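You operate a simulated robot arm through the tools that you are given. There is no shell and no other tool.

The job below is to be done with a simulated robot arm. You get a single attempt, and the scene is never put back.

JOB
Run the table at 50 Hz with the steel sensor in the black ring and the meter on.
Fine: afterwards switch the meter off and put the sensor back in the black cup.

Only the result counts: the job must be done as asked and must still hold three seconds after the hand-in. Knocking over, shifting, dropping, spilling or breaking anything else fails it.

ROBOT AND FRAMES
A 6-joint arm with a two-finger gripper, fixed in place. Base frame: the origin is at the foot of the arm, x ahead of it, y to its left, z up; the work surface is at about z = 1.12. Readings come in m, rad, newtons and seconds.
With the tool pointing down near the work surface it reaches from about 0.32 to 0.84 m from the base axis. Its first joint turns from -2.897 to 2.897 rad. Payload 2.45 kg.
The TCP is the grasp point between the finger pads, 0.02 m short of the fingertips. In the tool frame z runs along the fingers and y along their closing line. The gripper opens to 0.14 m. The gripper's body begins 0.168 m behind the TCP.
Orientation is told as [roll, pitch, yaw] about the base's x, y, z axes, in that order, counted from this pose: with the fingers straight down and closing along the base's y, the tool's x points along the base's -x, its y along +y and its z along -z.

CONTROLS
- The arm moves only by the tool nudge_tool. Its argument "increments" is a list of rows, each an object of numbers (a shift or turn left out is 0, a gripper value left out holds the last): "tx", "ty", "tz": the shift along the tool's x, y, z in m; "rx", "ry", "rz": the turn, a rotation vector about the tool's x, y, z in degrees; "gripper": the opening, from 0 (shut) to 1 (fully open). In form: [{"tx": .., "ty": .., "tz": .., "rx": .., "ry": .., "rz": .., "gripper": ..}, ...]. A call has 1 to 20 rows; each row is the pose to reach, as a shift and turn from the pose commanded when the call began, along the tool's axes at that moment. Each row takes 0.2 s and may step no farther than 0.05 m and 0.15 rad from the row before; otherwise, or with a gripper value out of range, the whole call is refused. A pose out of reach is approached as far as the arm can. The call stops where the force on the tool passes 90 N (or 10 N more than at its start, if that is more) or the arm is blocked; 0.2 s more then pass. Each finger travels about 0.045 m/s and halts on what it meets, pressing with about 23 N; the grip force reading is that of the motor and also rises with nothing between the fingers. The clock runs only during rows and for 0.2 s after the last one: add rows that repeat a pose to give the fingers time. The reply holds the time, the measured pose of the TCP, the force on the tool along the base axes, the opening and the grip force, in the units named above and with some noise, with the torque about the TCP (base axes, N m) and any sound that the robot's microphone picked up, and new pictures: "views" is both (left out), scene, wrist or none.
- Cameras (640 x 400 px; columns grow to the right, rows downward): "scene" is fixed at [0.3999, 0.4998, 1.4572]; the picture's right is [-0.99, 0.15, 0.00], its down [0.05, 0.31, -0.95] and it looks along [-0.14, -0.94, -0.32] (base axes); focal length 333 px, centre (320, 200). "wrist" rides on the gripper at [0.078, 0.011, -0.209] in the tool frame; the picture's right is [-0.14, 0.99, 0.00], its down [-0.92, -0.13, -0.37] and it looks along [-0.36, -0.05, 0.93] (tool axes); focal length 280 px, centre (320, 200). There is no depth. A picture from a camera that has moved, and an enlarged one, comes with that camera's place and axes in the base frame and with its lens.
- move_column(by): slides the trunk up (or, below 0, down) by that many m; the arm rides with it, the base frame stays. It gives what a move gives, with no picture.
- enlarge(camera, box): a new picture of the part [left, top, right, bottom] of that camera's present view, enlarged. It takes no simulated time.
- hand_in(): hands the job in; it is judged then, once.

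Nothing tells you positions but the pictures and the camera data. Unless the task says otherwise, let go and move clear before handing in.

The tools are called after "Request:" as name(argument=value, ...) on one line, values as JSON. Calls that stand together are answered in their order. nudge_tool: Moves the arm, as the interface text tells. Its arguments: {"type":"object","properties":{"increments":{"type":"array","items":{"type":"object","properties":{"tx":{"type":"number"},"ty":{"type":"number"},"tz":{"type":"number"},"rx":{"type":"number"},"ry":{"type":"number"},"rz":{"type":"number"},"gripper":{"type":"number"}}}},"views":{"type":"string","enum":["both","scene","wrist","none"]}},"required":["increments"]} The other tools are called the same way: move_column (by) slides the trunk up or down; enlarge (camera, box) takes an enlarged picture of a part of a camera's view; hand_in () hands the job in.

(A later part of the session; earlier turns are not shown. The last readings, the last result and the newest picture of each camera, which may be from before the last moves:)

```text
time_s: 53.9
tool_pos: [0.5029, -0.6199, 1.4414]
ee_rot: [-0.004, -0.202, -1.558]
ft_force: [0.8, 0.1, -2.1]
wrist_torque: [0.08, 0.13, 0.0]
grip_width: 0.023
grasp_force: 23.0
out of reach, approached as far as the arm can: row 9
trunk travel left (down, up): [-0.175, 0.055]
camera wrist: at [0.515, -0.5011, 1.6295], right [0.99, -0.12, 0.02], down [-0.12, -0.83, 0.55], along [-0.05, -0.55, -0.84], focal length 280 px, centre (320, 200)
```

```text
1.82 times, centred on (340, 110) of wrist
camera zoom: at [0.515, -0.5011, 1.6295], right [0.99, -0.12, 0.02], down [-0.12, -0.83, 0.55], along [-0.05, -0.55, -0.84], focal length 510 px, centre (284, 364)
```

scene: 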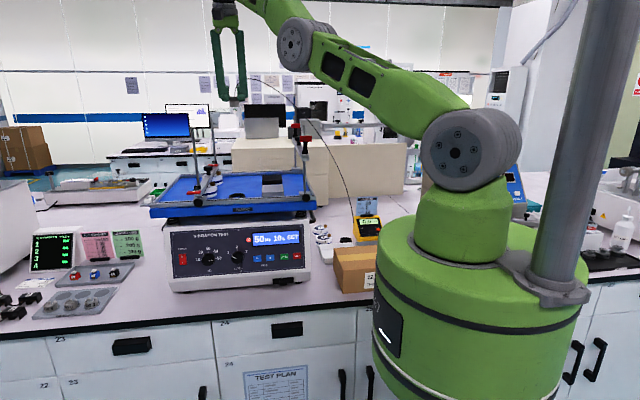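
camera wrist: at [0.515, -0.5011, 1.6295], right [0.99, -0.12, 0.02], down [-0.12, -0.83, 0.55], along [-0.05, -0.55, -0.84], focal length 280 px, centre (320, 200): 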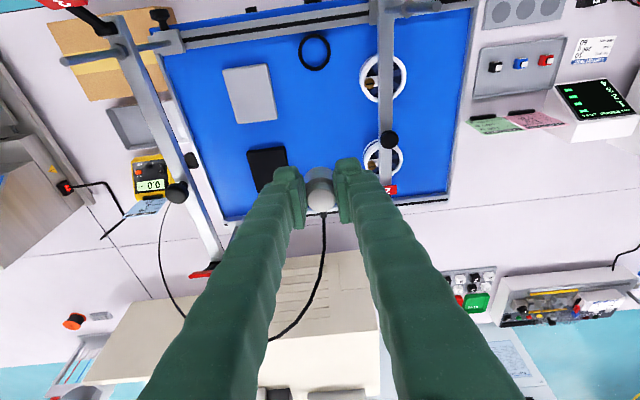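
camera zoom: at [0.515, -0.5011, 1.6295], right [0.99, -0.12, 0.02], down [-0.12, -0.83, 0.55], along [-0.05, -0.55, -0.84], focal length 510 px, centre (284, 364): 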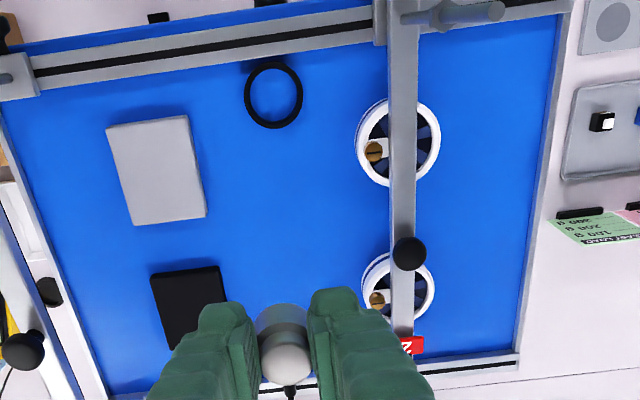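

Request:
nudge_tool(increments=[{"tx": 0.035, "ry": -0.3, "tz": 0.0}, {"tx": 0.07, "ry": -0.3, "tz": 0.005}, {"tx": 0.085, "ry": -0.3, "tz": 0.045}, {"tx": 0.095, "ry": -0.3, "tz": 0.085}, {"tx": 0.103, "ry": -0.3, "tz": 0.125}, {"tx": 0.109, "ry": -0.3, "tz": 0.155}])

Request:
enlarge(camera="wrist", box=[220, 90, 420, 240])

Request:
enlarge(camera="scene", box=[150, 100, 330, 220])

```text
time_s: 55.2
tool_pos: [0.5081, -0.6197, 1.4331]
ee_rot: [-0.004, -0.209, -1.561]
ft_force: [0.1, 0.0, -2.3]
wrist_torque: [0.01, 0.02, -0.01]
grip_width: 0.0231
grasp_force: 22.6
out of reach, approached as far as the arm can: row 1, 2, 3, 4, 5, 6
trunk travel left (down, up): [-0.175, 0.055]
camera wrist: at [0.519, -0.4979, 1.622], right [0.99, -0.12, 0.03], down [-0.12, -0.82, 0.55], along [-0.05, -0.55, -0.83], focal length 280 px, centre (320, 200)
```

scene: 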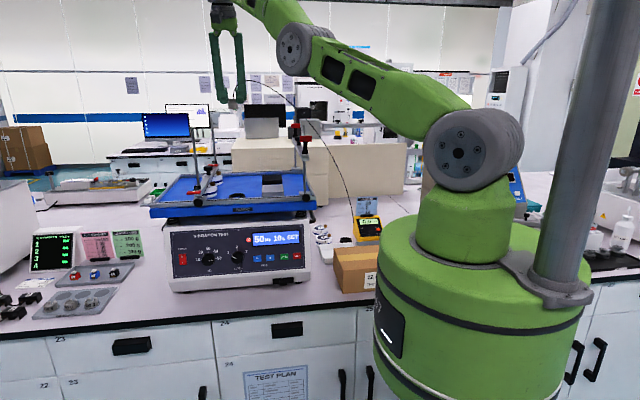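
wrist: 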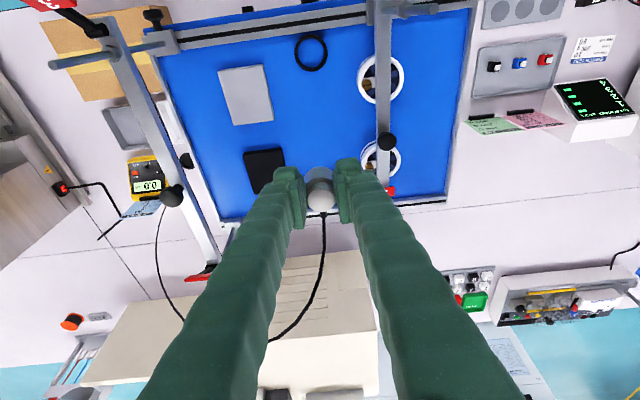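

```text
2.67 times, centred on (320, 165) of wrist
camera zoom: at [0.519, -0.4979, 1.622], right [0.99, -0.12, 0.03], down [-0.12, -0.82, 0.55], along [-0.05, -0.55, -0.83], focal length 748 px, centre (320, 293)
```

zoom: 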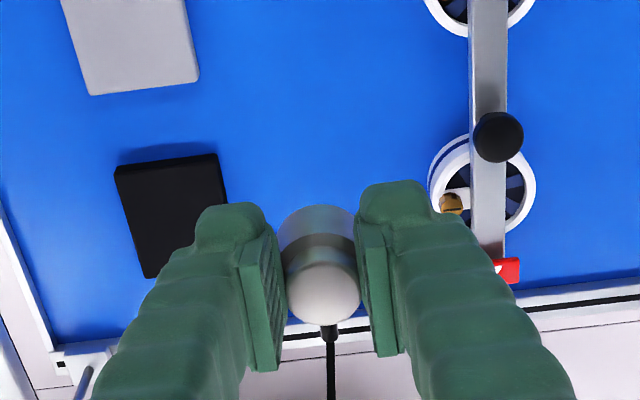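

```text
3.33 times, centred on (240, 160) of scene
camera zoom: at [0.3999, 0.4998, 1.4572], right [-0.99, 0.15, 0.0], down [0.05, 0.31, -0.95], along [-0.14, -0.94, -0.32], focal length 1109 px, centre (587, 333)
```

zoom: 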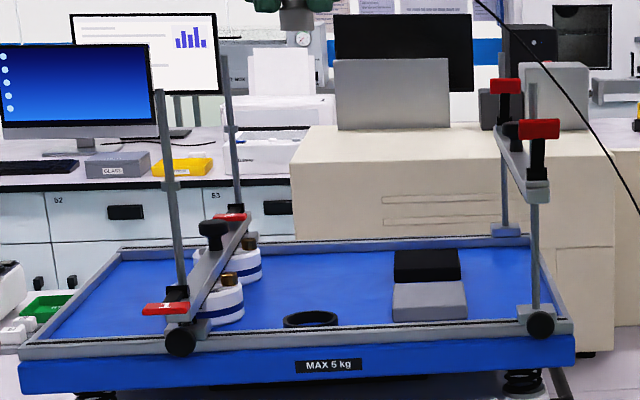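

The arm is stuck near full extension. I'll try a small pure downward move to free it.

Request:
nudge_tool(increments=[{"tx": 0.004, "tz": 0.02}, {"tx": 0.008, "tz": 0.04}], views="none")

```text
time_s: 55.9
tool_pos: [0.5154, -0.6271, 1.4117]
ee_rot: [-0.003, -0.211, -1.56]
ft_force: [0.4, 0.7, -1.3]
wrist_torque: [-0.04, -0.02, 0.02]
grip_width: 0.023
grasp_force: 23.3
out of reach, approached as far as the arm can: row 1, 2
trunk travel left (down, up): [-0.175, 0.055]
```

The elbow appears straight (singular). Earlier an in-place tilt freed it, so I'll tilt slightly more outward and combine that with an inward move.

Request:
nudge_tool(increments=[{"ry": -4}, {"ry": -8}, {"ry": -12}, {"ry": -12, "tx": 0.03}, {"ry": -12, "tx": 0.06}], views="none")

```text
time_s: 57.0
tool_pos: [0.5385, -0.6422, 1.4301]
ee_rot: [-0.008, -0.336, -1.562]
ft_force: [0.2, 0.4, -1.0]
wrist_torque: [0.01, -0.01, -0.02]
grip_width: 0.0231
grasp_force: 23.2
out of reach, approached as far as the arm can: row 1, 2, 3, 4, 5
trunk travel left (down, up): [-0.175, 0.055]
```

Request:
enlarge(camera="scene", box=[160, 0, 560, 250])

Request:
nudge_tool(increments=[{"ty": -0.03}, {"ty": -0.06}, {"ty": -0.09}])

```text
1.60 times, centred on (360, 125) of scene
camera zoom: at [0.3999, 0.4998, 1.4572], right [-0.99, 0.15, 0.0], down [0.05, 0.31, -0.95], along [-0.14, -0.94, -0.32], focal length 532 px, centre (256, 320)
```

zoom: 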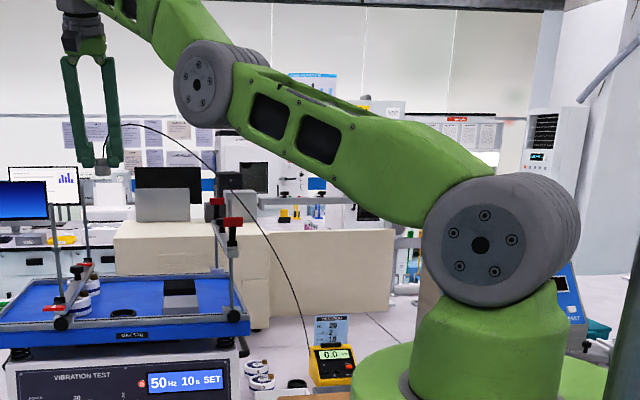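

```text
time_s: 57.9
tool_pos: [0.4901, -0.6608, 1.4569]
ee_rot: [-0.011, -0.335, -1.562]
ft_force: [-0.7, 0.7, -0.7]
wrist_torque: [-0.03, -0.01, -0.01]
grip_width: 0.0231
grasp_force: 22.9
out of reach, approached as far as the arm can: row 1, 2, 3
trunk travel left (down, up): [-0.175, 0.055]
camera wrist: at [0.502, -0.5177, 1.6286], right [0.99, -0.12, 0.04], down [-0.12, -0.75, 0.65], along [-0.05, -0.65, -0.76], focal length 280 px, centre (320, 200)
```

scene: 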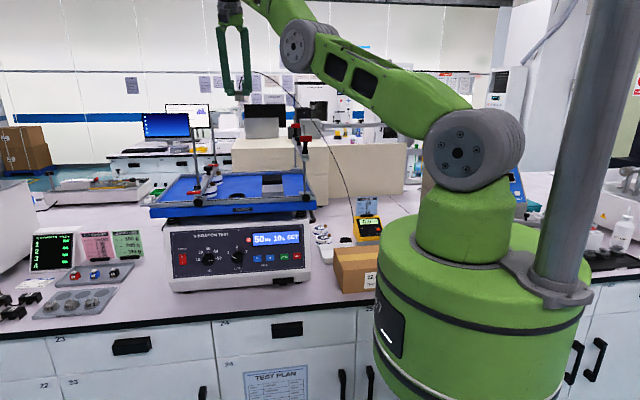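
wrist: 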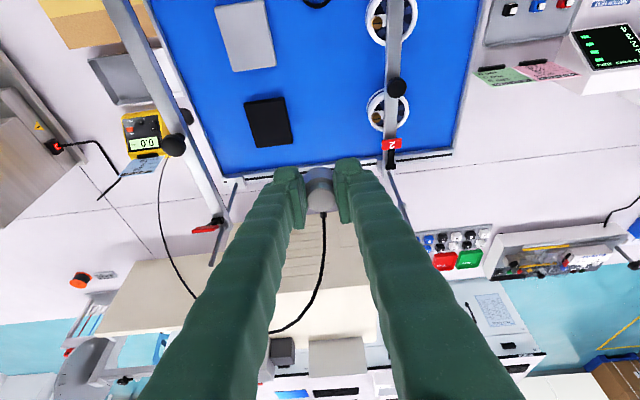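

The arm slipped into an elbow-down posture while overextended. I'll raise the column for clearance, push the wrist outward through the straight posture, then pull back in.

Request:
move_column(by=0.05)

Request:
nudge_tool(increments=[{"ry": 4}, {"ry": 8}, {"ry": 12}, {"ry": 16}, {"ry": 19}], views="scene")

```text
time_s: 58.8
tool_pos: [0.4904, -0.6615, 1.5057]
ee_rot: [-0.012, -0.336, -1.56]
ft_force: [-0.1, -0.4, -1.5]
wrist_torque: [0.0, 0.04, 0.0]
grip_width: 0.0227
grasp_force: 22.6
trunk travel left (down, up): [-0.225, 0.005]
```

```text
time_s: 60.0
tool_pos: [0.4541, -0.6024, 1.4722]
ee_rot: [-0.012, -0.02, -1.562]
ft_force: [1.4, 0.3, -1.8]
wrist_torque: [0.0, 0.08, 0.02]
grip_width: 0.0229
grasp_force: 22.5
out of reach, approached as far as the arm can: row 1, 2, 3, 4, 5
trunk travel left (down, up): [-0.225, 0.005]
```

scene: 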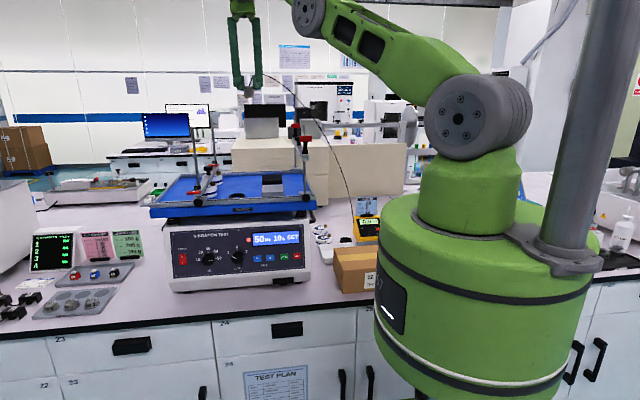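

Request:
nudge_tool(increments=[{"tx": 0.03, "ty": -0.03}, {"tx": 0.06, "ty": -0.06}, {"tx": 0.09, "ty": -0.09}], views="scene")

```text
time_s: 60.8
tool_pos: [0.361, -0.5052, 1.4775]
ee_rot: [-0.006, -0.009, -1.564]
ft_force: [-1.5, 0.7, -0.2]
wrist_torque: [-0.16, -0.14, -0.05]
grip_width: 0.0229
grasp_force: 22.8
trunk travel left (down, up): [-0.225, 0.005]
```

scene: 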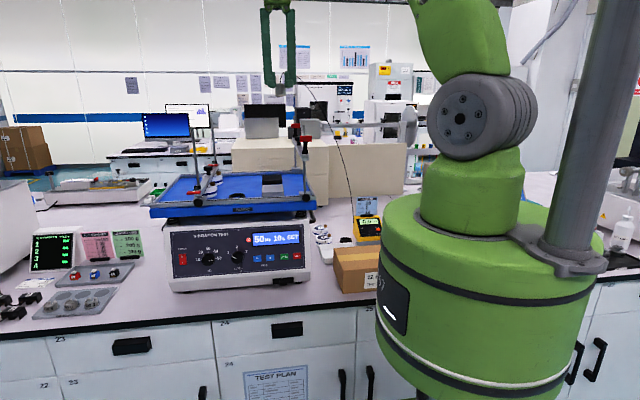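

The arm is back elbow-up. I'll restore the 12° tilt so the sensor hangs upright, and move above the ring while lowering.

Request:
nudge_tool(increments=[{"ty": 0.035, "tz": 0.02, "ry": -2.8}, {"ty": 0.07, "tz": 0.04, "ry": -5.7}, {"ty": 0.105, "tz": 0.06, "ry": -8.5}, {"ty": 0.145, "tz": 0.08, "ry": -11.4}, {"ty": 0.145, "tz": 0.12, "ry": -11.4}])

Request:
enlarge(camera="wrist", box=[220, 90, 420, 240])

Request:
enlarge(camera="scene", box=[150, 60, 330, 220])

```text
time_s: 62.0
tool_pos: [0.5055, -0.5105, 1.3519]
ee_rot: [-0.01, -0.206, -1.562]
ft_force: [-0.8, -0.3, -1.8]
wrist_torque: [-0.02, -0.05, 0.03]
grip_width: 0.0232
grasp_force: 23.2
trunk travel left (down, up): [-0.225, 0.005]
camera wrist: at [0.5178, -0.3914, 1.5402], right [0.99, -0.13, 0.02], down [-0.12, -0.83, 0.55], along [-0.05, -0.55, -0.84], focal length 280 px, centre (320, 200)
```

scene: 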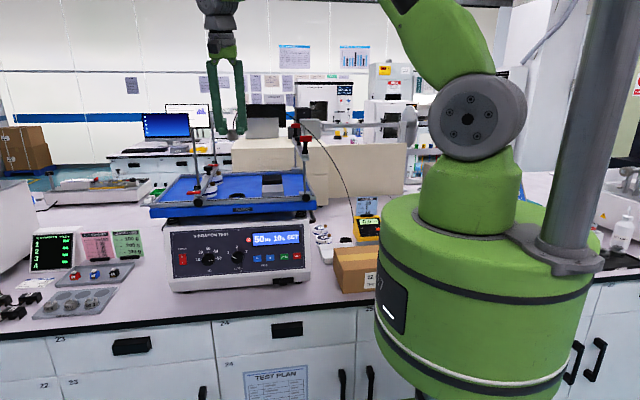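
wrist: 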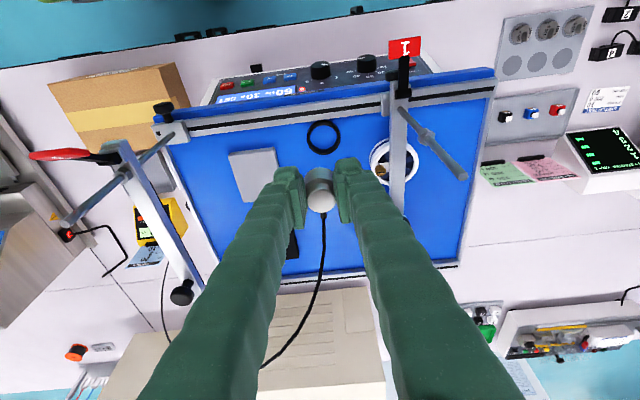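

```text
2.67 times, centred on (320, 165) of wrist
camera zoom: at [0.5178, -0.3914, 1.5402], right [0.99, -0.13, 0.02], down [-0.12, -0.83, 0.55], along [-0.05, -0.55, -0.84], focal length 748 px, centre (320, 293)
```

zoom: 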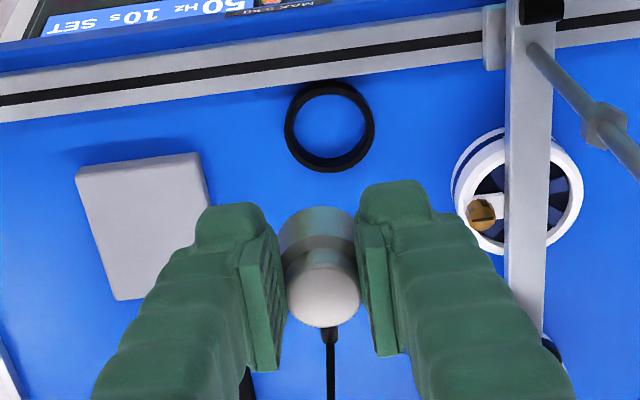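

```text
2.50 times, centred on (240, 140) of scene
camera zoom: at [0.3999, 0.4998, 1.4572], right [-0.99, 0.15, 0.0], down [0.05, 0.31, -0.95], along [-0.14, -0.94, -0.32], focal length 832 px, centre (520, 350)
```

zoom: 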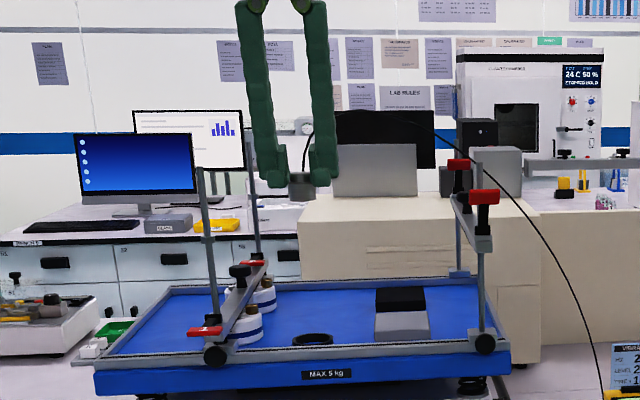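

Good: elbow-up, with the ring visible just ahead of the sensor. I'll lower to about 4 cm above the ring and re-measure.

Request:
nudge_tool(increments=[{"tx": -0.002, "ty": 0.001, "tz": 0.04}, {"tx": -0.004, "ty": 0.002, "tz": 0.08}, {"tx": -0.005, "ty": 0.003, "tz": 0.11}, {"tx": -0.0067, "ty": 0.004, "tz": 0.134}])

Request:
enlarge(camera="wrist", box=[240, 110, 400, 230])

Request:
enlarge(camera="scene", box=[200, 140, 280, 220])

```text
time_s: 63.0
tool_pos: [0.51, -0.5481, 1.2201]
ee_rot: [-0.011, -0.2, -1.561]
ft_force: [-0.3, -0.3, -1.3]
wrist_torque: [0.0, -0.01, -0.01]
grip_width: 0.0229
grasp_force: 22.4
trunk travel left (down, up): [-0.225, 0.005]
camera wrist: at [0.5232, -0.4292, 1.4088], right [0.99, -0.13, 0.02], down [-0.12, -0.83, 0.55], along [-0.05, -0.55, -0.84], focal length 280 px, centre (320, 200)
```

scene: 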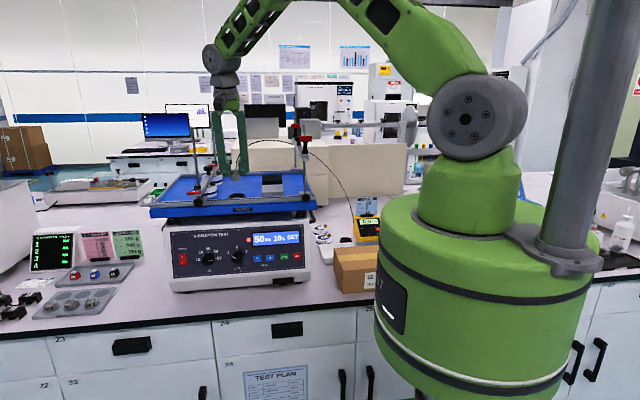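
wrist: 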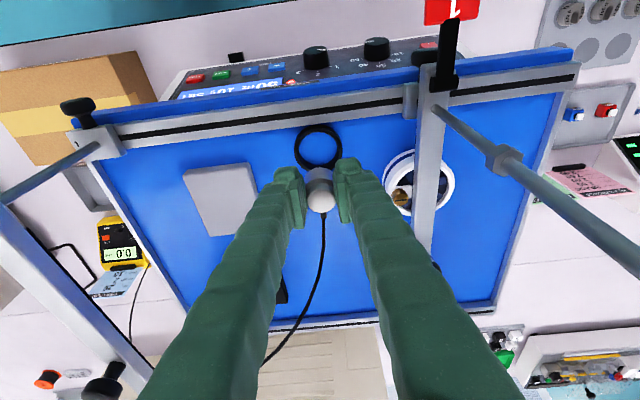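

```text
3.33 times, centred on (320, 170) of wrist
camera zoom: at [0.5232, -0.4292, 1.4088], right [0.99, -0.13, 0.02], down [-0.12, -0.83, 0.55], along [-0.05, -0.55, -0.84], focal length 935 px, centre (320, 300)
```

zoom: 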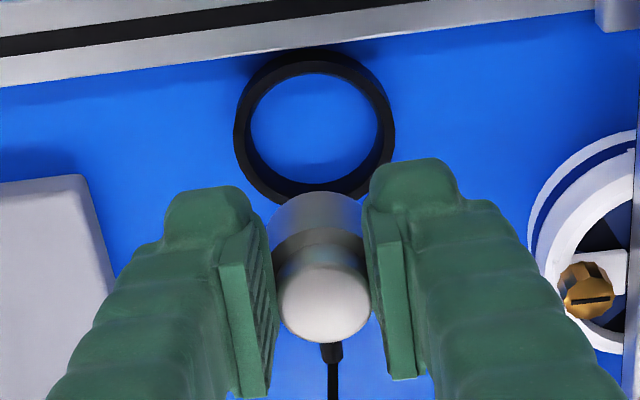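

```text
5.00 times, centred on (240, 180) of scene
camera zoom: at [0.3999, 0.4998, 1.4572], right [-0.99, 0.15, 0.0], down [0.05, 0.31, -0.95], along [-0.14, -0.94, -0.32], focal length 1664 px, centre (720, 300)
```

zoom: 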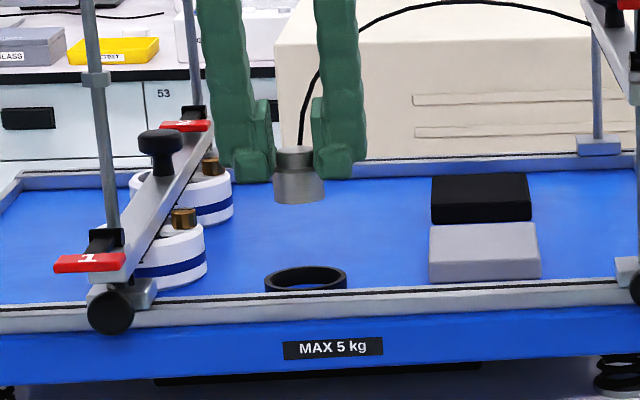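

The ring centre is at about (0.5105, -0.543) and the sensor hangs at about (0.5105, -0.550). I'll shift +7 mm in y and lower to just above the platform.

Request:
nudge_tool(increments=[{"tx": 0.007}, {"tx": 0.0105, "tz": 0.018}, {"tx": 0.014, "tz": 0.036}, {"tx": 0.0158, "tz": 0.0427}])

Request:
enlarge(camera="wrist", box=[240, 110, 400, 230])

Request:
enlarge(camera="scene", box=[210, 170, 270, 215])

```text
time_s: 64.0
tool_pos: [0.5122, -0.5395, 1.176]
ee_rot: [-0.009, -0.203, -1.563]
ft_force: [0.6, -0.3, -1.1]
wrist_torque: [0.05, -0.01, 0.01]
grip_width: 0.0231
grasp_force: 22.9
trunk travel left (down, up): [-0.225, 0.005]
camera wrist: at [0.5236, -0.4205, 1.3646], right [0.99, -0.13, 0.02], down [-0.12, -0.83, 0.55], along [-0.05, -0.55, -0.84], focal length 280 px, centre (320, 200)
```

scene: 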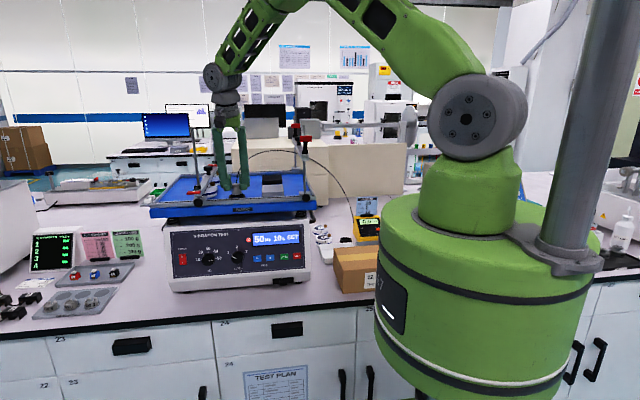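
wrist: 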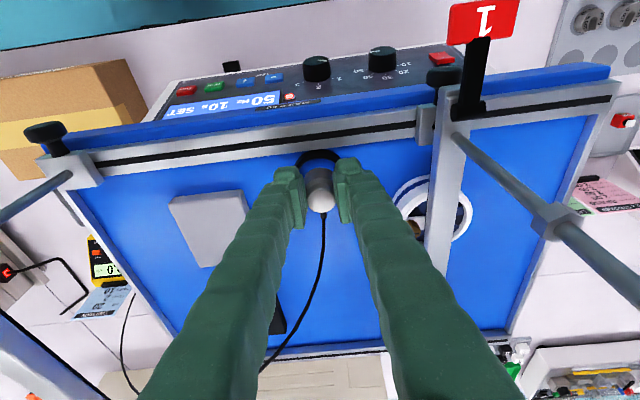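

```text
3.33 times, centred on (320, 170) of wrist
camera zoom: at [0.5236, -0.4205, 1.3646], right [0.99, -0.13, 0.02], down [-0.12, -0.83, 0.55], along [-0.05, -0.55, -0.84], focal length 935 px, centre (320, 300)
```

zoom: 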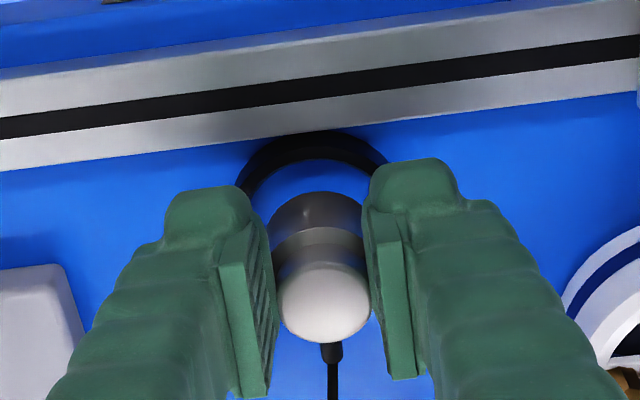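

```text
8.89 times, centred on (240, 192) of scene
camera zoom: at [0.3999, 0.4998, 1.4572], right [-0.99, 0.15, 0.0], down [0.05, 0.31, -0.95], along [-0.14, -0.94, -0.32], focal length 2958 px, centre (1031, 267)
```

zoom: 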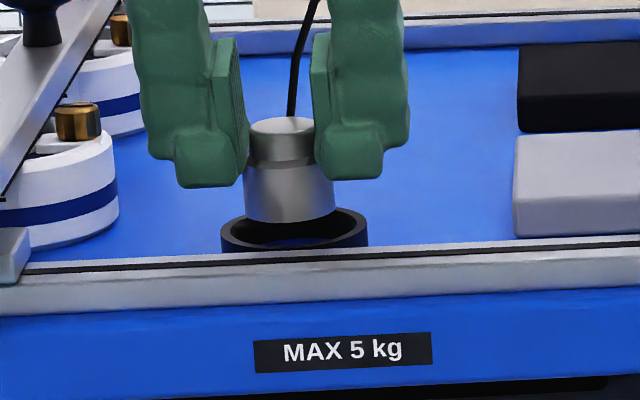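

The sensor is centred over the ring to within 1–2 mm. I'll shift −1.4 mm in x and lower to the platform, watching force.

Request:
nudge_tool(increments=[{"ty": -0.0014}, {"ty": -0.0014, "tx": 0.0016, "tz": 0.008}, {"ty": -0.0014, "tx": 0.0026, "tz": 0.013}, {"ty": -0.0014, "tx": 0.0032, "tz": 0.016}], views="wrist")

Request:
enlarge(camera="scene", box=[210, 170, 270, 215])

Request:
enlarge(camera="wrist", box=[240, 110, 400, 230])

```text
time_s: 65.0
tool_pos: [0.5074, -0.5401, 1.1592]
ee_rot: [-0.012, -0.204, -1.562]
ft_force: [-0.5, 0.6, -1.2]
wrist_torque: [0.01, 0.01, -0.01]
grip_width: 0.0229
grasp_force: 22.9
trunk travel left (down, up): [-0.225, 0.005]
camera wrist: at [0.5205, -0.4208, 1.3481], right [0.99, -0.13, 0.02], down [-0.12, -0.83, 0.55], along [-0.05, -0.54, -0.84], focal length 280 px, centre (320, 200)
```

wrist: 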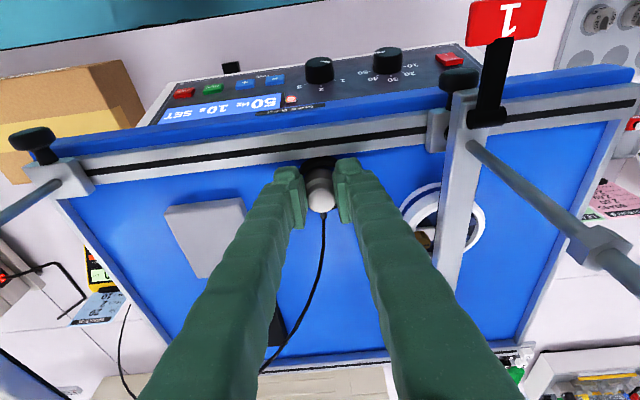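

```text
8.89 times, centred on (240, 192) of scene
camera zoom: at [0.3999, 0.4998, 1.4572], right [-0.99, 0.15, 0.0], down [0.05, 0.31, -0.95], along [-0.14, -0.94, -0.32], focal length 2958 px, centre (1031, 267)
```

zoom: 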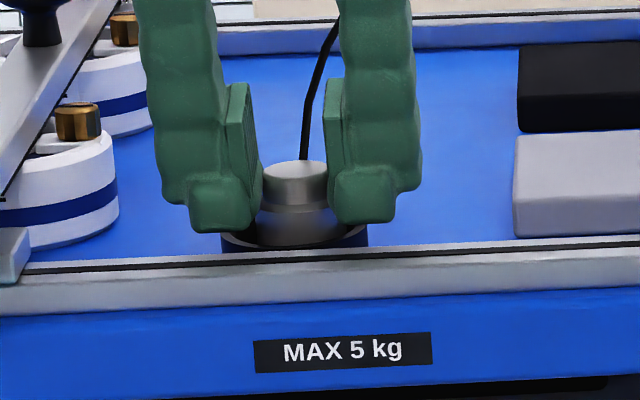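

```text
3.33 times, centred on (320, 170) of wrist
camera zoom: at [0.5205, -0.4208, 1.3481], right [0.99, -0.13, 0.02], down [-0.12, -0.83, 0.55], along [-0.05, -0.54, -0.84], focal length 935 px, centre (320, 300)
```

zoom: 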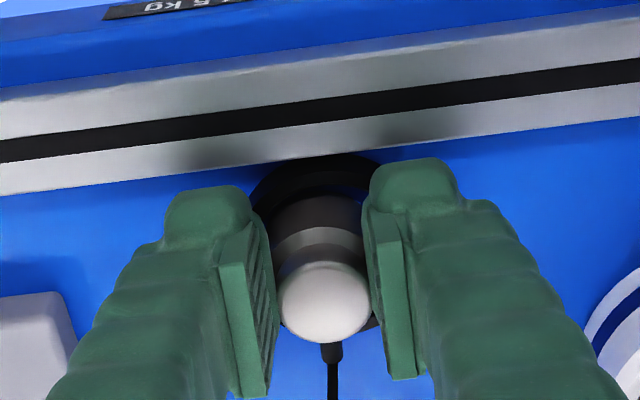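

Request:
nudge_tool(increments=[{"ty": 0.0005, "tx": 0.0004, "tz": 0.002}, {"ty": 0.0005, "tx": 0.0006, "tz": 0.003}, {"ty": 0.0005, "tx": 0.0008, "tz": 0.004}], views="none")

```text
time_s: 65.8
tool_pos: [0.5085, -0.5396, 1.1569]
ee_rot: [-0.007, -0.204, -1.562]
ft_force: [-1.6, 3.3, 12.5]
wrist_torque: [-0.14, -0.03, -0.02]
grip_width: 0.0231
grasp_force: 22.9
trunk travel left (down, up): [-0.225, 0.005]
```

Contact at 12 N, with the bottom at about platform level (1.12). I'll release and rise slowly.

Request:
nudge_tool(increments=[{"tx": -0.0003, "tz": -0.0012}, {"tx": -0.0003, "tz": -0.0012, "gripper": 0.35}, {"tx": -0.0003, "tz": -0.0012, "gripper": 0.35}, {"tx": -0.0003, "tz": -0.0012, "gripper": 0.35}, {"tx": -0.006, "tz": -0.03, "gripper": 0.35}, {"tx": -0.014, "tz": -0.07, "gripper": 0.35}, {"tx": -0.022, "tz": -0.11, "gripper": 0.35}])

Request:
enlarge(camera="scene", box=[210, 170, 270, 215])

Request:
enlarge(camera="wrist", box=[240, 90, 400, 210])

```text
time_s: 67.4
tool_pos: [0.5083, -0.5397, 1.2689]
ee_rot: [-0.008, -0.202, -1.563]
ft_force: [-0.8, -0.6, -0.3]
wrist_torque: [0.0, -0.04, 0.03]
grip_width: 0.0489
grasp_force: 0.0
trunk travel left (down, up): [-0.225, 0.005]
camera wrist: at [0.5205, -0.42, 1.4571], right [0.99, -0.13, 0.02], down [-0.12, -0.83, 0.55], along [-0.05, -0.55, -0.84], focal length 280 px, centre (320, 200)
```

scene: 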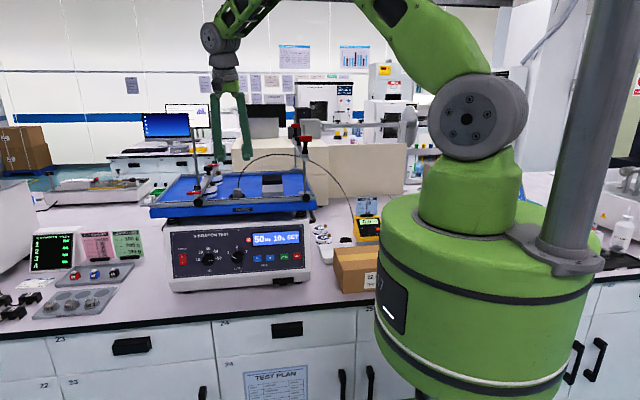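
wrist: 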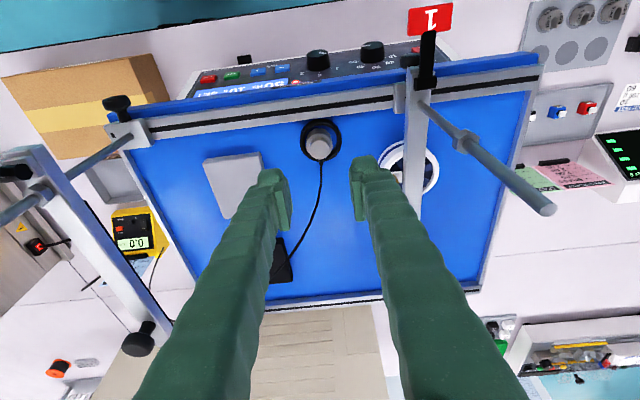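

```text
8.89 times, centred on (240, 192) of scene
camera zoom: at [0.3999, 0.4998, 1.4572], right [-0.99, 0.15, 0.0], down [0.05, 0.31, -0.95], along [-0.14, -0.94, -0.32], focal length 2958 px, centre (1031, 267)
```

zoom: 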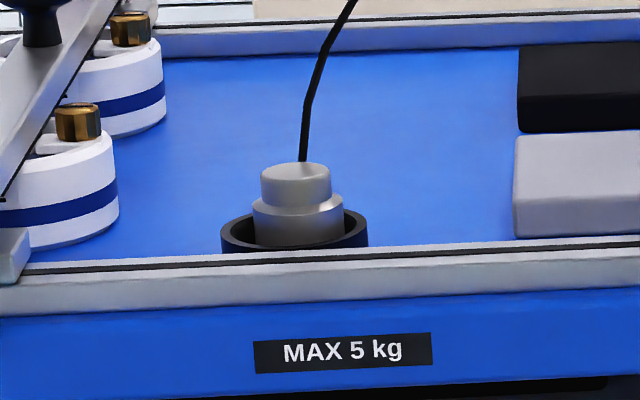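

```text
3.33 times, centred on (320, 150) of wrist
camera zoom: at [0.5205, -0.42, 1.4571], right [0.99, -0.13, 0.02], down [-0.12, -0.83, 0.55], along [-0.05, -0.55, -0.84], focal length 935 px, centre (320, 367)
```

zoom: 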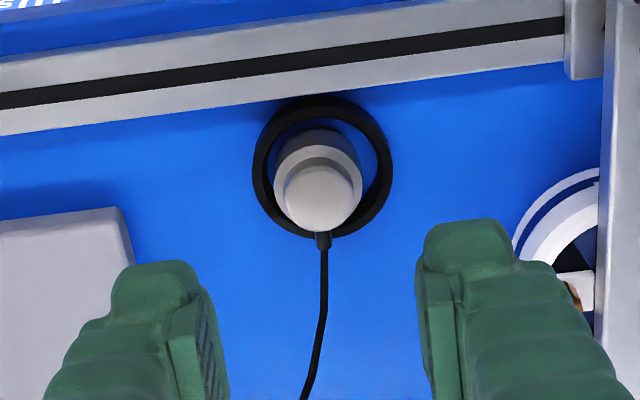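

The sensor sits upright inside the black ring and the meter is live. Now I'll clear out to the front, lower the trunk and line up with the RUN button.

Request:
nudge_tool(increments=[{"tx": 0.036, "tz": -0.025, "gripper": 0.35}, {"tx": 0.078, "tz": -0.04, "gripper": 0}, {"tx": 0.12, "tz": -0.055, "gripper": 0}, {"tx": 0.162, "tz": -0.07, "gripper": 0}, {"tx": 0.204, "tz": -0.085, "gripper": 0}, {"tx": 0.245, "tz": -0.1, "gripper": 0}], views="none")

Request:
move_column(by=-0.1)

Request:
nudge_tool(increments=[{"tx": 0.003, "ty": -0.0135, "tz": 0.0275, "ry": -8.1}, {"tx": 0.006, "ty": -0.027, "tz": 0.055, "ry": -16.2}, {"tx": 0.009, "ty": -0.0405, "tz": 0.0823, "ry": -24.3}, {"tx": 0.0122, "ty": -0.054, "tz": 0.11, "ry": -32.4}, {"tx": 0.0152, "ty": -0.0675, "tz": 0.137, "ry": -40.5}, {"tx": 0.0183, "ty": -0.081, "tz": 0.1647, "ry": -48.6}, {"tx": 0.0213, "ty": -0.0945, "tz": 0.192, "ry": -56.7}, {"tx": 0.0244, "ty": -0.108, "tz": 0.2196, "ry": -64.7}])

```text
time_s: 68.8
tool_pos: [0.5102, -0.2767, 1.3142]
ee_rot: [-0.007, -0.201, -1.564]
ft_force: [0.1, 0.0, 0.5]
wrist_torque: [-0.05, 0.01, 0.02]
grip_width: 0.0002
grasp_force: 23.0
trunk travel left (down, up): [-0.225, 0.005]
```

```text
time_s: 70.1
tool_pos: [0.5096, -0.2772, 1.2143]
ee_rot: [-0.009, -0.203, -1.561]
ft_force: [-0.3, 0.3, -0.5]
wrist_torque: [0.02, 0.02, 0.02]
grip_width: 0.0001
grasp_force: 23.2
trunk travel left (down, up): [-0.125, 0.105]
```

```text
time_s: 71.9
tool_pos: [0.495, -0.2985, 1.0399]
ee_rot: [-0.257, -1.306, -1.35]
ft_force: [0.2, 0.5, 0.6]
wrist_torque: [-0.04, 0.01, -0.07]
grip_width: 0.0
grasp_force: 23.1
out of reach, approached as far as the arm can: row 6, 7, 8
trunk travel left (down, up): [-0.125, 0.105]
camera wrist: at [0.5106, -0.0747, 1.0166], right [1.0, -0.06, 0.07], down [-0.06, 0.12, 0.99], along [-0.07, -0.99, 0.12], focal length 280 px, centre (320, 200)
```

scene: 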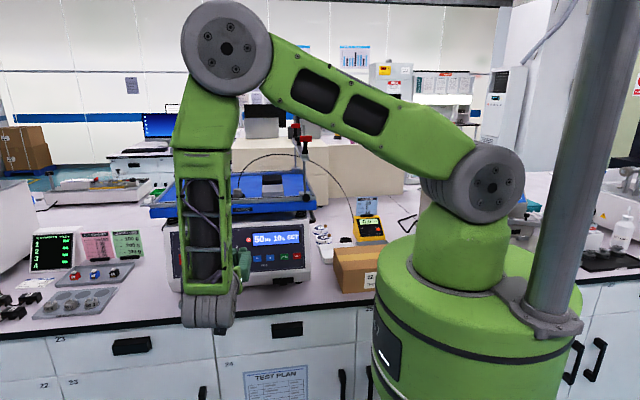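
wrist: 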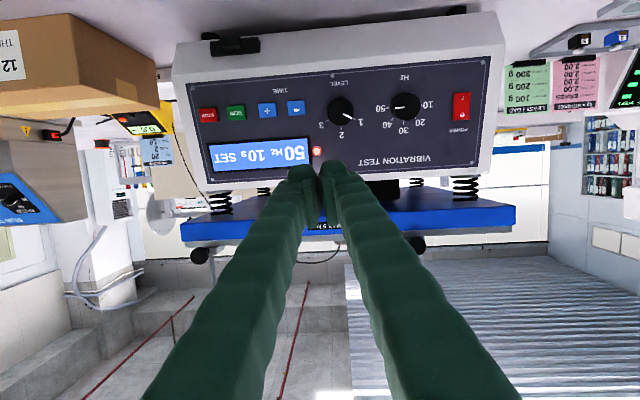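

The wrist is near a limit with this roll. I'll roll back toward the earlier comfortable orientation, then shift across.

Request:
nudge_tool(increments=[{"rz": -8}, {"rz": -16}, {"rz": -24}, {"rz": -32}, {"rz": -40}, {"rz": -48}, {"rz": -56}, {"rz": -64}, {"rz": -72}, {"rz": -80}, {"rz": -88}], views="none")

```text
time_s: 74.3
tool_pos: [0.4975, -0.2968, 1.041]
ee_rot: [-1.313, 0.036, -0.035]
ft_force: [-0.2, 0.5, -1.1]
wrist_torque: [0.01, 0.04, -0.03]
grip_width: 0.0
grasp_force: 23.4
trunk travel left (down, up): [-0.125, 0.105]
```

Request:
nudge_tool(increments=[{"tx": 0.0325, "ty": 0.0136, "tz": 0.015}, {"tx": 0.065, "ty": 0.0273, "tz": 0.03}, {"tx": 0.0975, "ty": 0.0409, "tz": 0.0449}])

Request:
enlarge(camera="scene", box=[160, 170, 340, 300])

```text
time_s: 75.1
tool_pos: [0.3967, -0.3237, 0.992]
ee_rot: [-1.313, 0.032, -0.036]
ft_force: [0.9, -0.2, 0.5]
wrist_torque: [0.01, 0.0, 0.0]
grip_width: 0.0
grasp_force: 23.1
trunk travel left (down, up): [-0.125, 0.105]
camera wrist: at [0.3276, -0.1164, 1.038], right [0.12, 0.25, -0.96], down [0.94, 0.29, 0.19], along [0.33, -0.92, -0.2], focal length 280 px, centre (320, 200)
```

scene: 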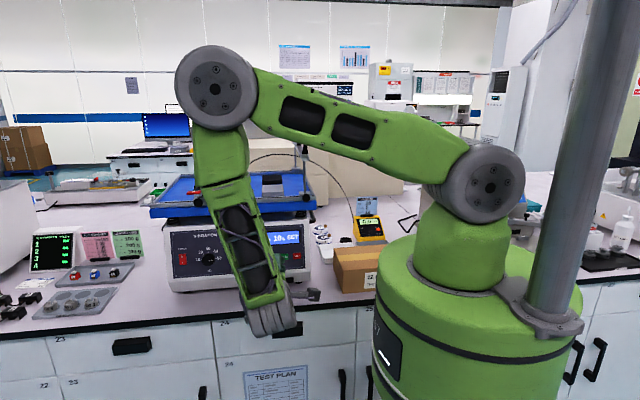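
wrist: 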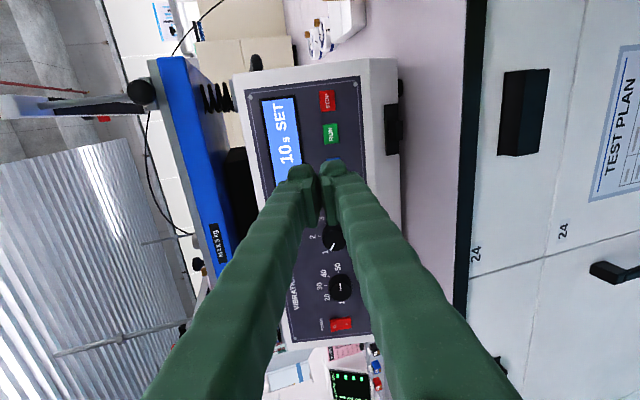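

```text
3.08 times, centred on (250, 235) of scene
camera zoom: at [0.3999, 0.4998, 1.4572], right [-0.99, 0.15, 0.0], down [0.05, 0.31, -0.95], along [-0.14, -0.94, -0.32], focal length 1024 px, centre (535, 92)
```

zoom: 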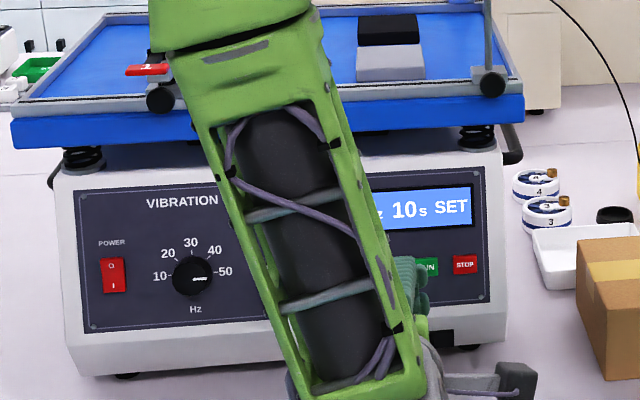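

RUN is confirmed at about (0.367, -0.484, 0.932). Moving to a pre-press point in front of it.

Request:
nudge_tool(increments=[{"tx": 0.0073, "ty": 0.0058, "tz": 0.03}, {"tx": 0.0146, "ty": 0.0117, "tz": 0.06}, {"tx": 0.0219, "ty": 0.0175, "tz": 0.09}, {"tx": 0.0219, "ty": 0.0175, "tz": 0.117}])

Request:
enlarge(camera="wrist", box=[250, 70, 400, 220])

Request:
enlarge(camera="scene", box=[230, 210, 330, 290])

```text
time_s: 76.1
tool_pos: [0.3707, -0.4333, 0.9505]
ee_rot: [-1.312, 0.034, -0.037]
ft_force: [-0.5, -0.4, -0.7]
wrist_torque: [0.03, 0.01, 0.01]
grip_width: 0.0
grasp_force: 23.3
trunk travel left (down, up): [-0.125, 0.105]
camera wrist: at [0.3017, -0.2249, 0.9958], right [0.12, 0.25, -0.96], down [0.94, 0.29, 0.19], along [0.33, -0.92, -0.2], focal length 280 px, centre (320, 200)
```

scene: 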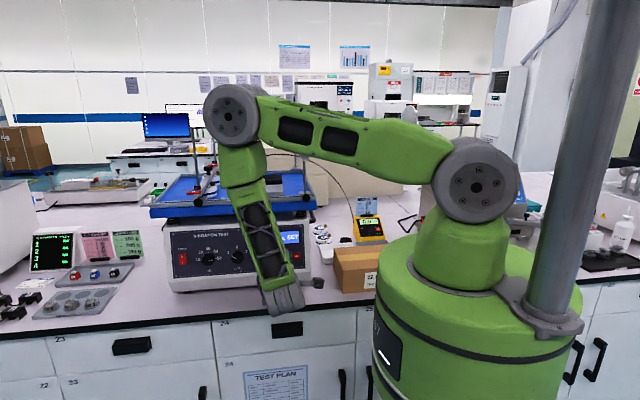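
wrist: 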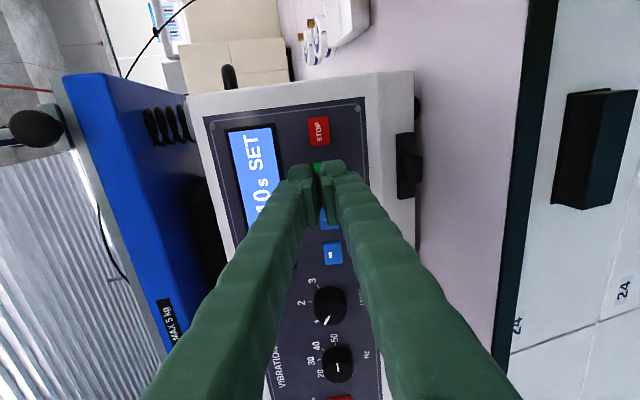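

```text
2.67 times, centred on (325, 145) of wrist
camera zoom: at [0.3017, -0.2249, 0.9958], right [0.12, 0.25, -0.96], down [0.94, 0.29, 0.19], along [0.33, -0.92, -0.2], focal length 748 px, centre (307, 347)
```

zoom: 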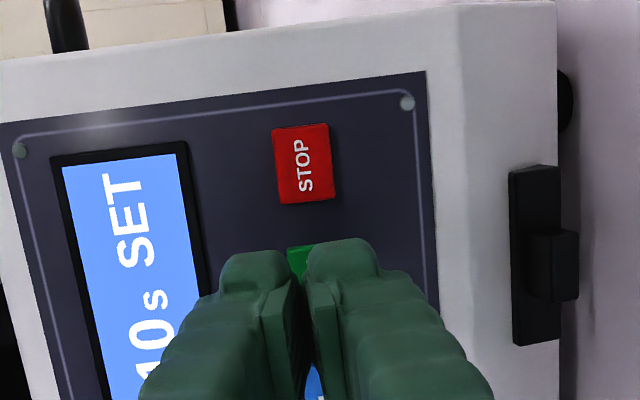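

```text
5.00 times, centred on (280, 250) of scene
camera zoom: at [0.3999, 0.4998, 1.4572], right [-0.99, 0.15, 0.0], down [0.05, 0.31, -0.95], along [-0.14, -0.94, -0.32], focal length 1664 px, centre (520, -50)
```

zoom: 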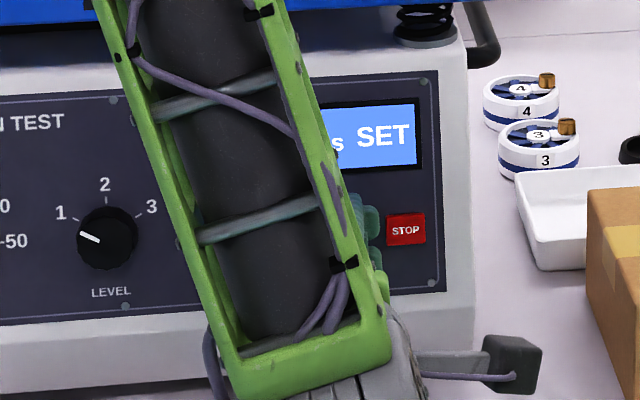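

Lined up on RUN. Pressing in gently.

Request:
nudge_tool(increments=[{"tz": 0.02}, {"tz": 0.031}, {"tz": 0.034}, {"tz": 0.036}], views="wrist")

```text
time_s: 77.1
tool_pos: [0.3683, -0.4683, 0.9378]
ee_rot: [-1.311, 0.031, -0.035]
ft_force: [0.9, 2.7, 2.0]
wrist_torque: [-0.07, -0.03, 0.06]
grip_width: 0.0062
grasp_force: 29.4
trunk travel left (down, up): [-0.125, 0.105]
heard: click
camera wrist: at [0.3005, -0.2602, 0.9841], right [0.12, 0.25, -0.96], down [0.94, 0.29, 0.19], along [0.33, -0.92, -0.2], focal length 280 px, centre (320, 200)
```

wrist: 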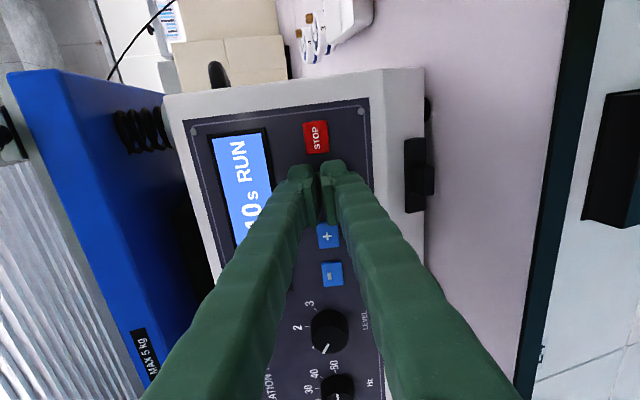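

The display says RUN. Backing off and watching the run finish.

Request:
nudge_tool(increments=[{"tz": -0.03}, {"tz": -0.07}, {"tz": -0.11}, {"tz": -0.15}])

Request:
enlarge(camera="wrist", box=[220, 40, 420, 240])

Request:
enlarge(camera="scene", box=[150, 150, 400, 300])

```text
time_s: 78.1
tool_pos: [0.3746, -0.3235, 0.9791]
ee_rot: [-1.312, 0.031, -0.037]
ft_force: [0.6, 0.4, 0.0]
wrist_torque: [-0.01, -0.04, 0.01]
grip_width: 0.0
grasp_force: 28.8
trunk travel left (down, up): [-0.125, 0.105]
camera wrist: at [0.3068, -0.1153, 1.0231], right [0.12, 0.25, -0.96], down [0.94, 0.29, 0.19], along [0.33, -0.92, -0.2], focal length 280 px, centre (320, 200)
```

scene: 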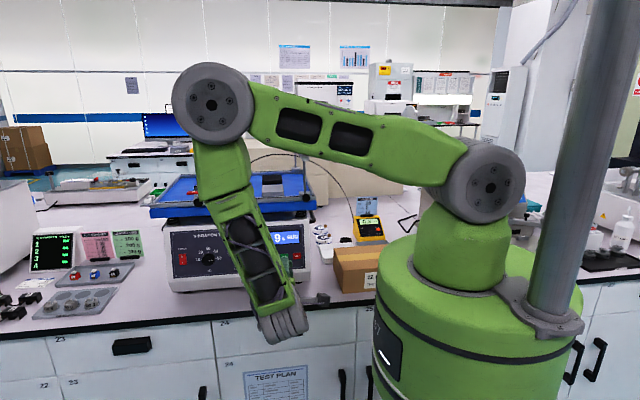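
wrist: 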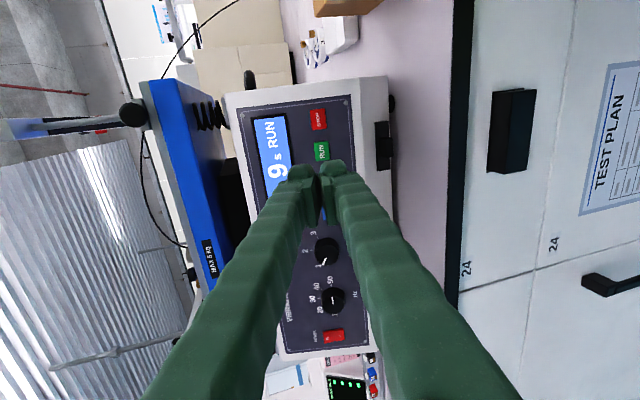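

```text
2.00 times, centred on (320, 140) of wrist
camera zoom: at [0.3068, -0.1153, 1.0231], right [0.12, 0.25, -0.96], down [0.94, 0.29, 0.19], along [0.33, -0.92, -0.2], focal length 561 px, centre (320, 320)
```

zoom: 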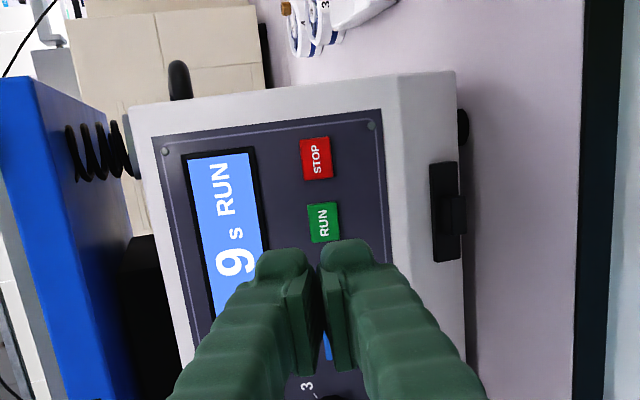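

```text
2.56 times, centred on (275, 225) of scene
camera zoom: at [0.3999, 0.4998, 1.4572], right [-0.99, 0.15, 0.0], down [0.05, 0.31, -0.95], along [-0.14, -0.94, -0.32], focal length 852 px, centre (435, 136)
```

zoom: 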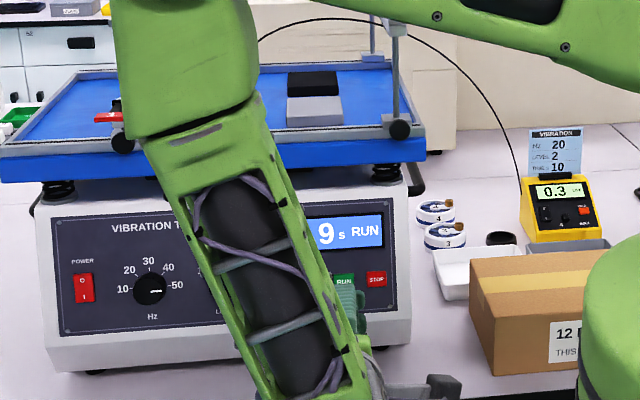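

The run is in progress (9 s left, meter reading 0.3). While it counts down, I'll raise the arm back to a tool-down pose clear of the table.

Request:
nudge_tool(increments=[{"tx": -0.002, "ty": -0.0327, "tz": -0.0157, "rx": -8.3}, {"tx": -0.004, "ty": -0.0655, "tz": -0.0313, "rx": -16.7}, {"tx": -0.006, "ty": -0.0982, "tz": -0.047, "rx": -25}, {"tx": -0.008, "ty": -0.131, "tz": -0.0626, "rx": -33.4}, {"tx": -0.01, "ty": -0.1637, "tz": -0.0783, "rx": -41.7}, {"tx": -0.012, "ty": -0.1964, "tz": -0.094, "rx": -50}, {"tx": -0.014, "ty": -0.2292, "tz": -0.1096, "rx": -58.4}, {"tx": -0.016, "ty": -0.2619, "tz": -0.1253, "rx": -66.8}, {"tx": -0.0176, "ty": -0.2946, "tz": -0.1409, "rx": -75.2}])

Request:
enlarge(camera="scene", box=[150, 150, 400, 300])

```text
time_s: 80.1
tool_pos: [0.4055, -0.2627, 1.296]
ee_rot: [0.002, 0.031, -0.036]
ft_force: [-0.4, -0.8, 0.2]
wrist_torque: [0.04, 0.02, -0.01]
grip_width: 0.0001
grasp_force: 29.2
trunk travel left (down, up): [-0.125, 0.105]
camera wrist: at [0.3352, -0.2491, 1.5069], right [0.17, 0.99, 0.0], down [0.93, -0.16, 0.34], along [0.33, -0.06, -0.94], focal length 280 px, centre (320, 200)
```

scene: 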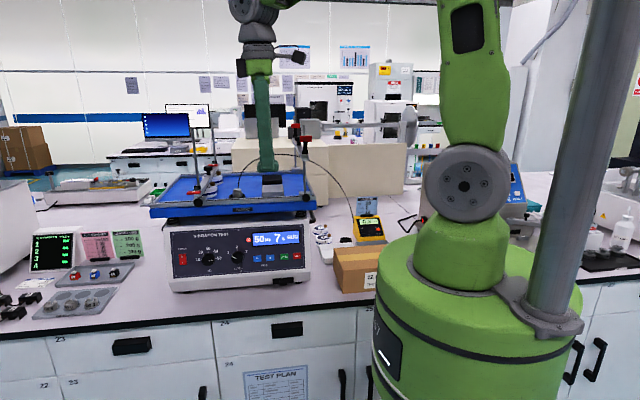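
wrist: 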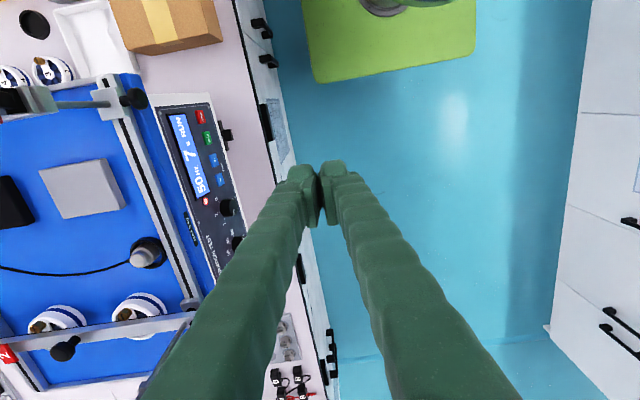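

```text
2.56 times, centred on (275, 225) of scene
camera zoom: at [0.3999, 0.4998, 1.4572], right [-0.99, 0.15, 0.0], down [0.05, 0.31, -0.95], along [-0.14, -0.94, -0.32], focal length 852 px, centre (435, 136)
```

zoom: 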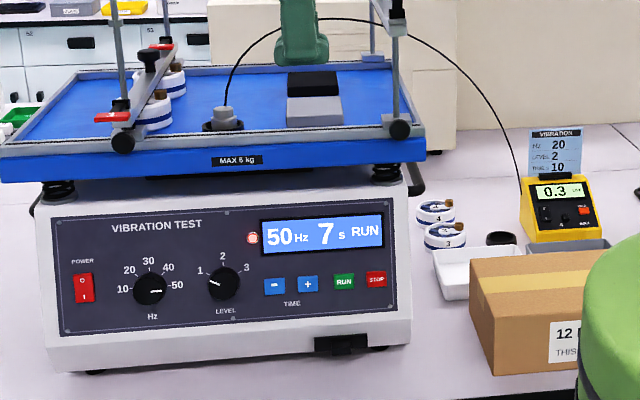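

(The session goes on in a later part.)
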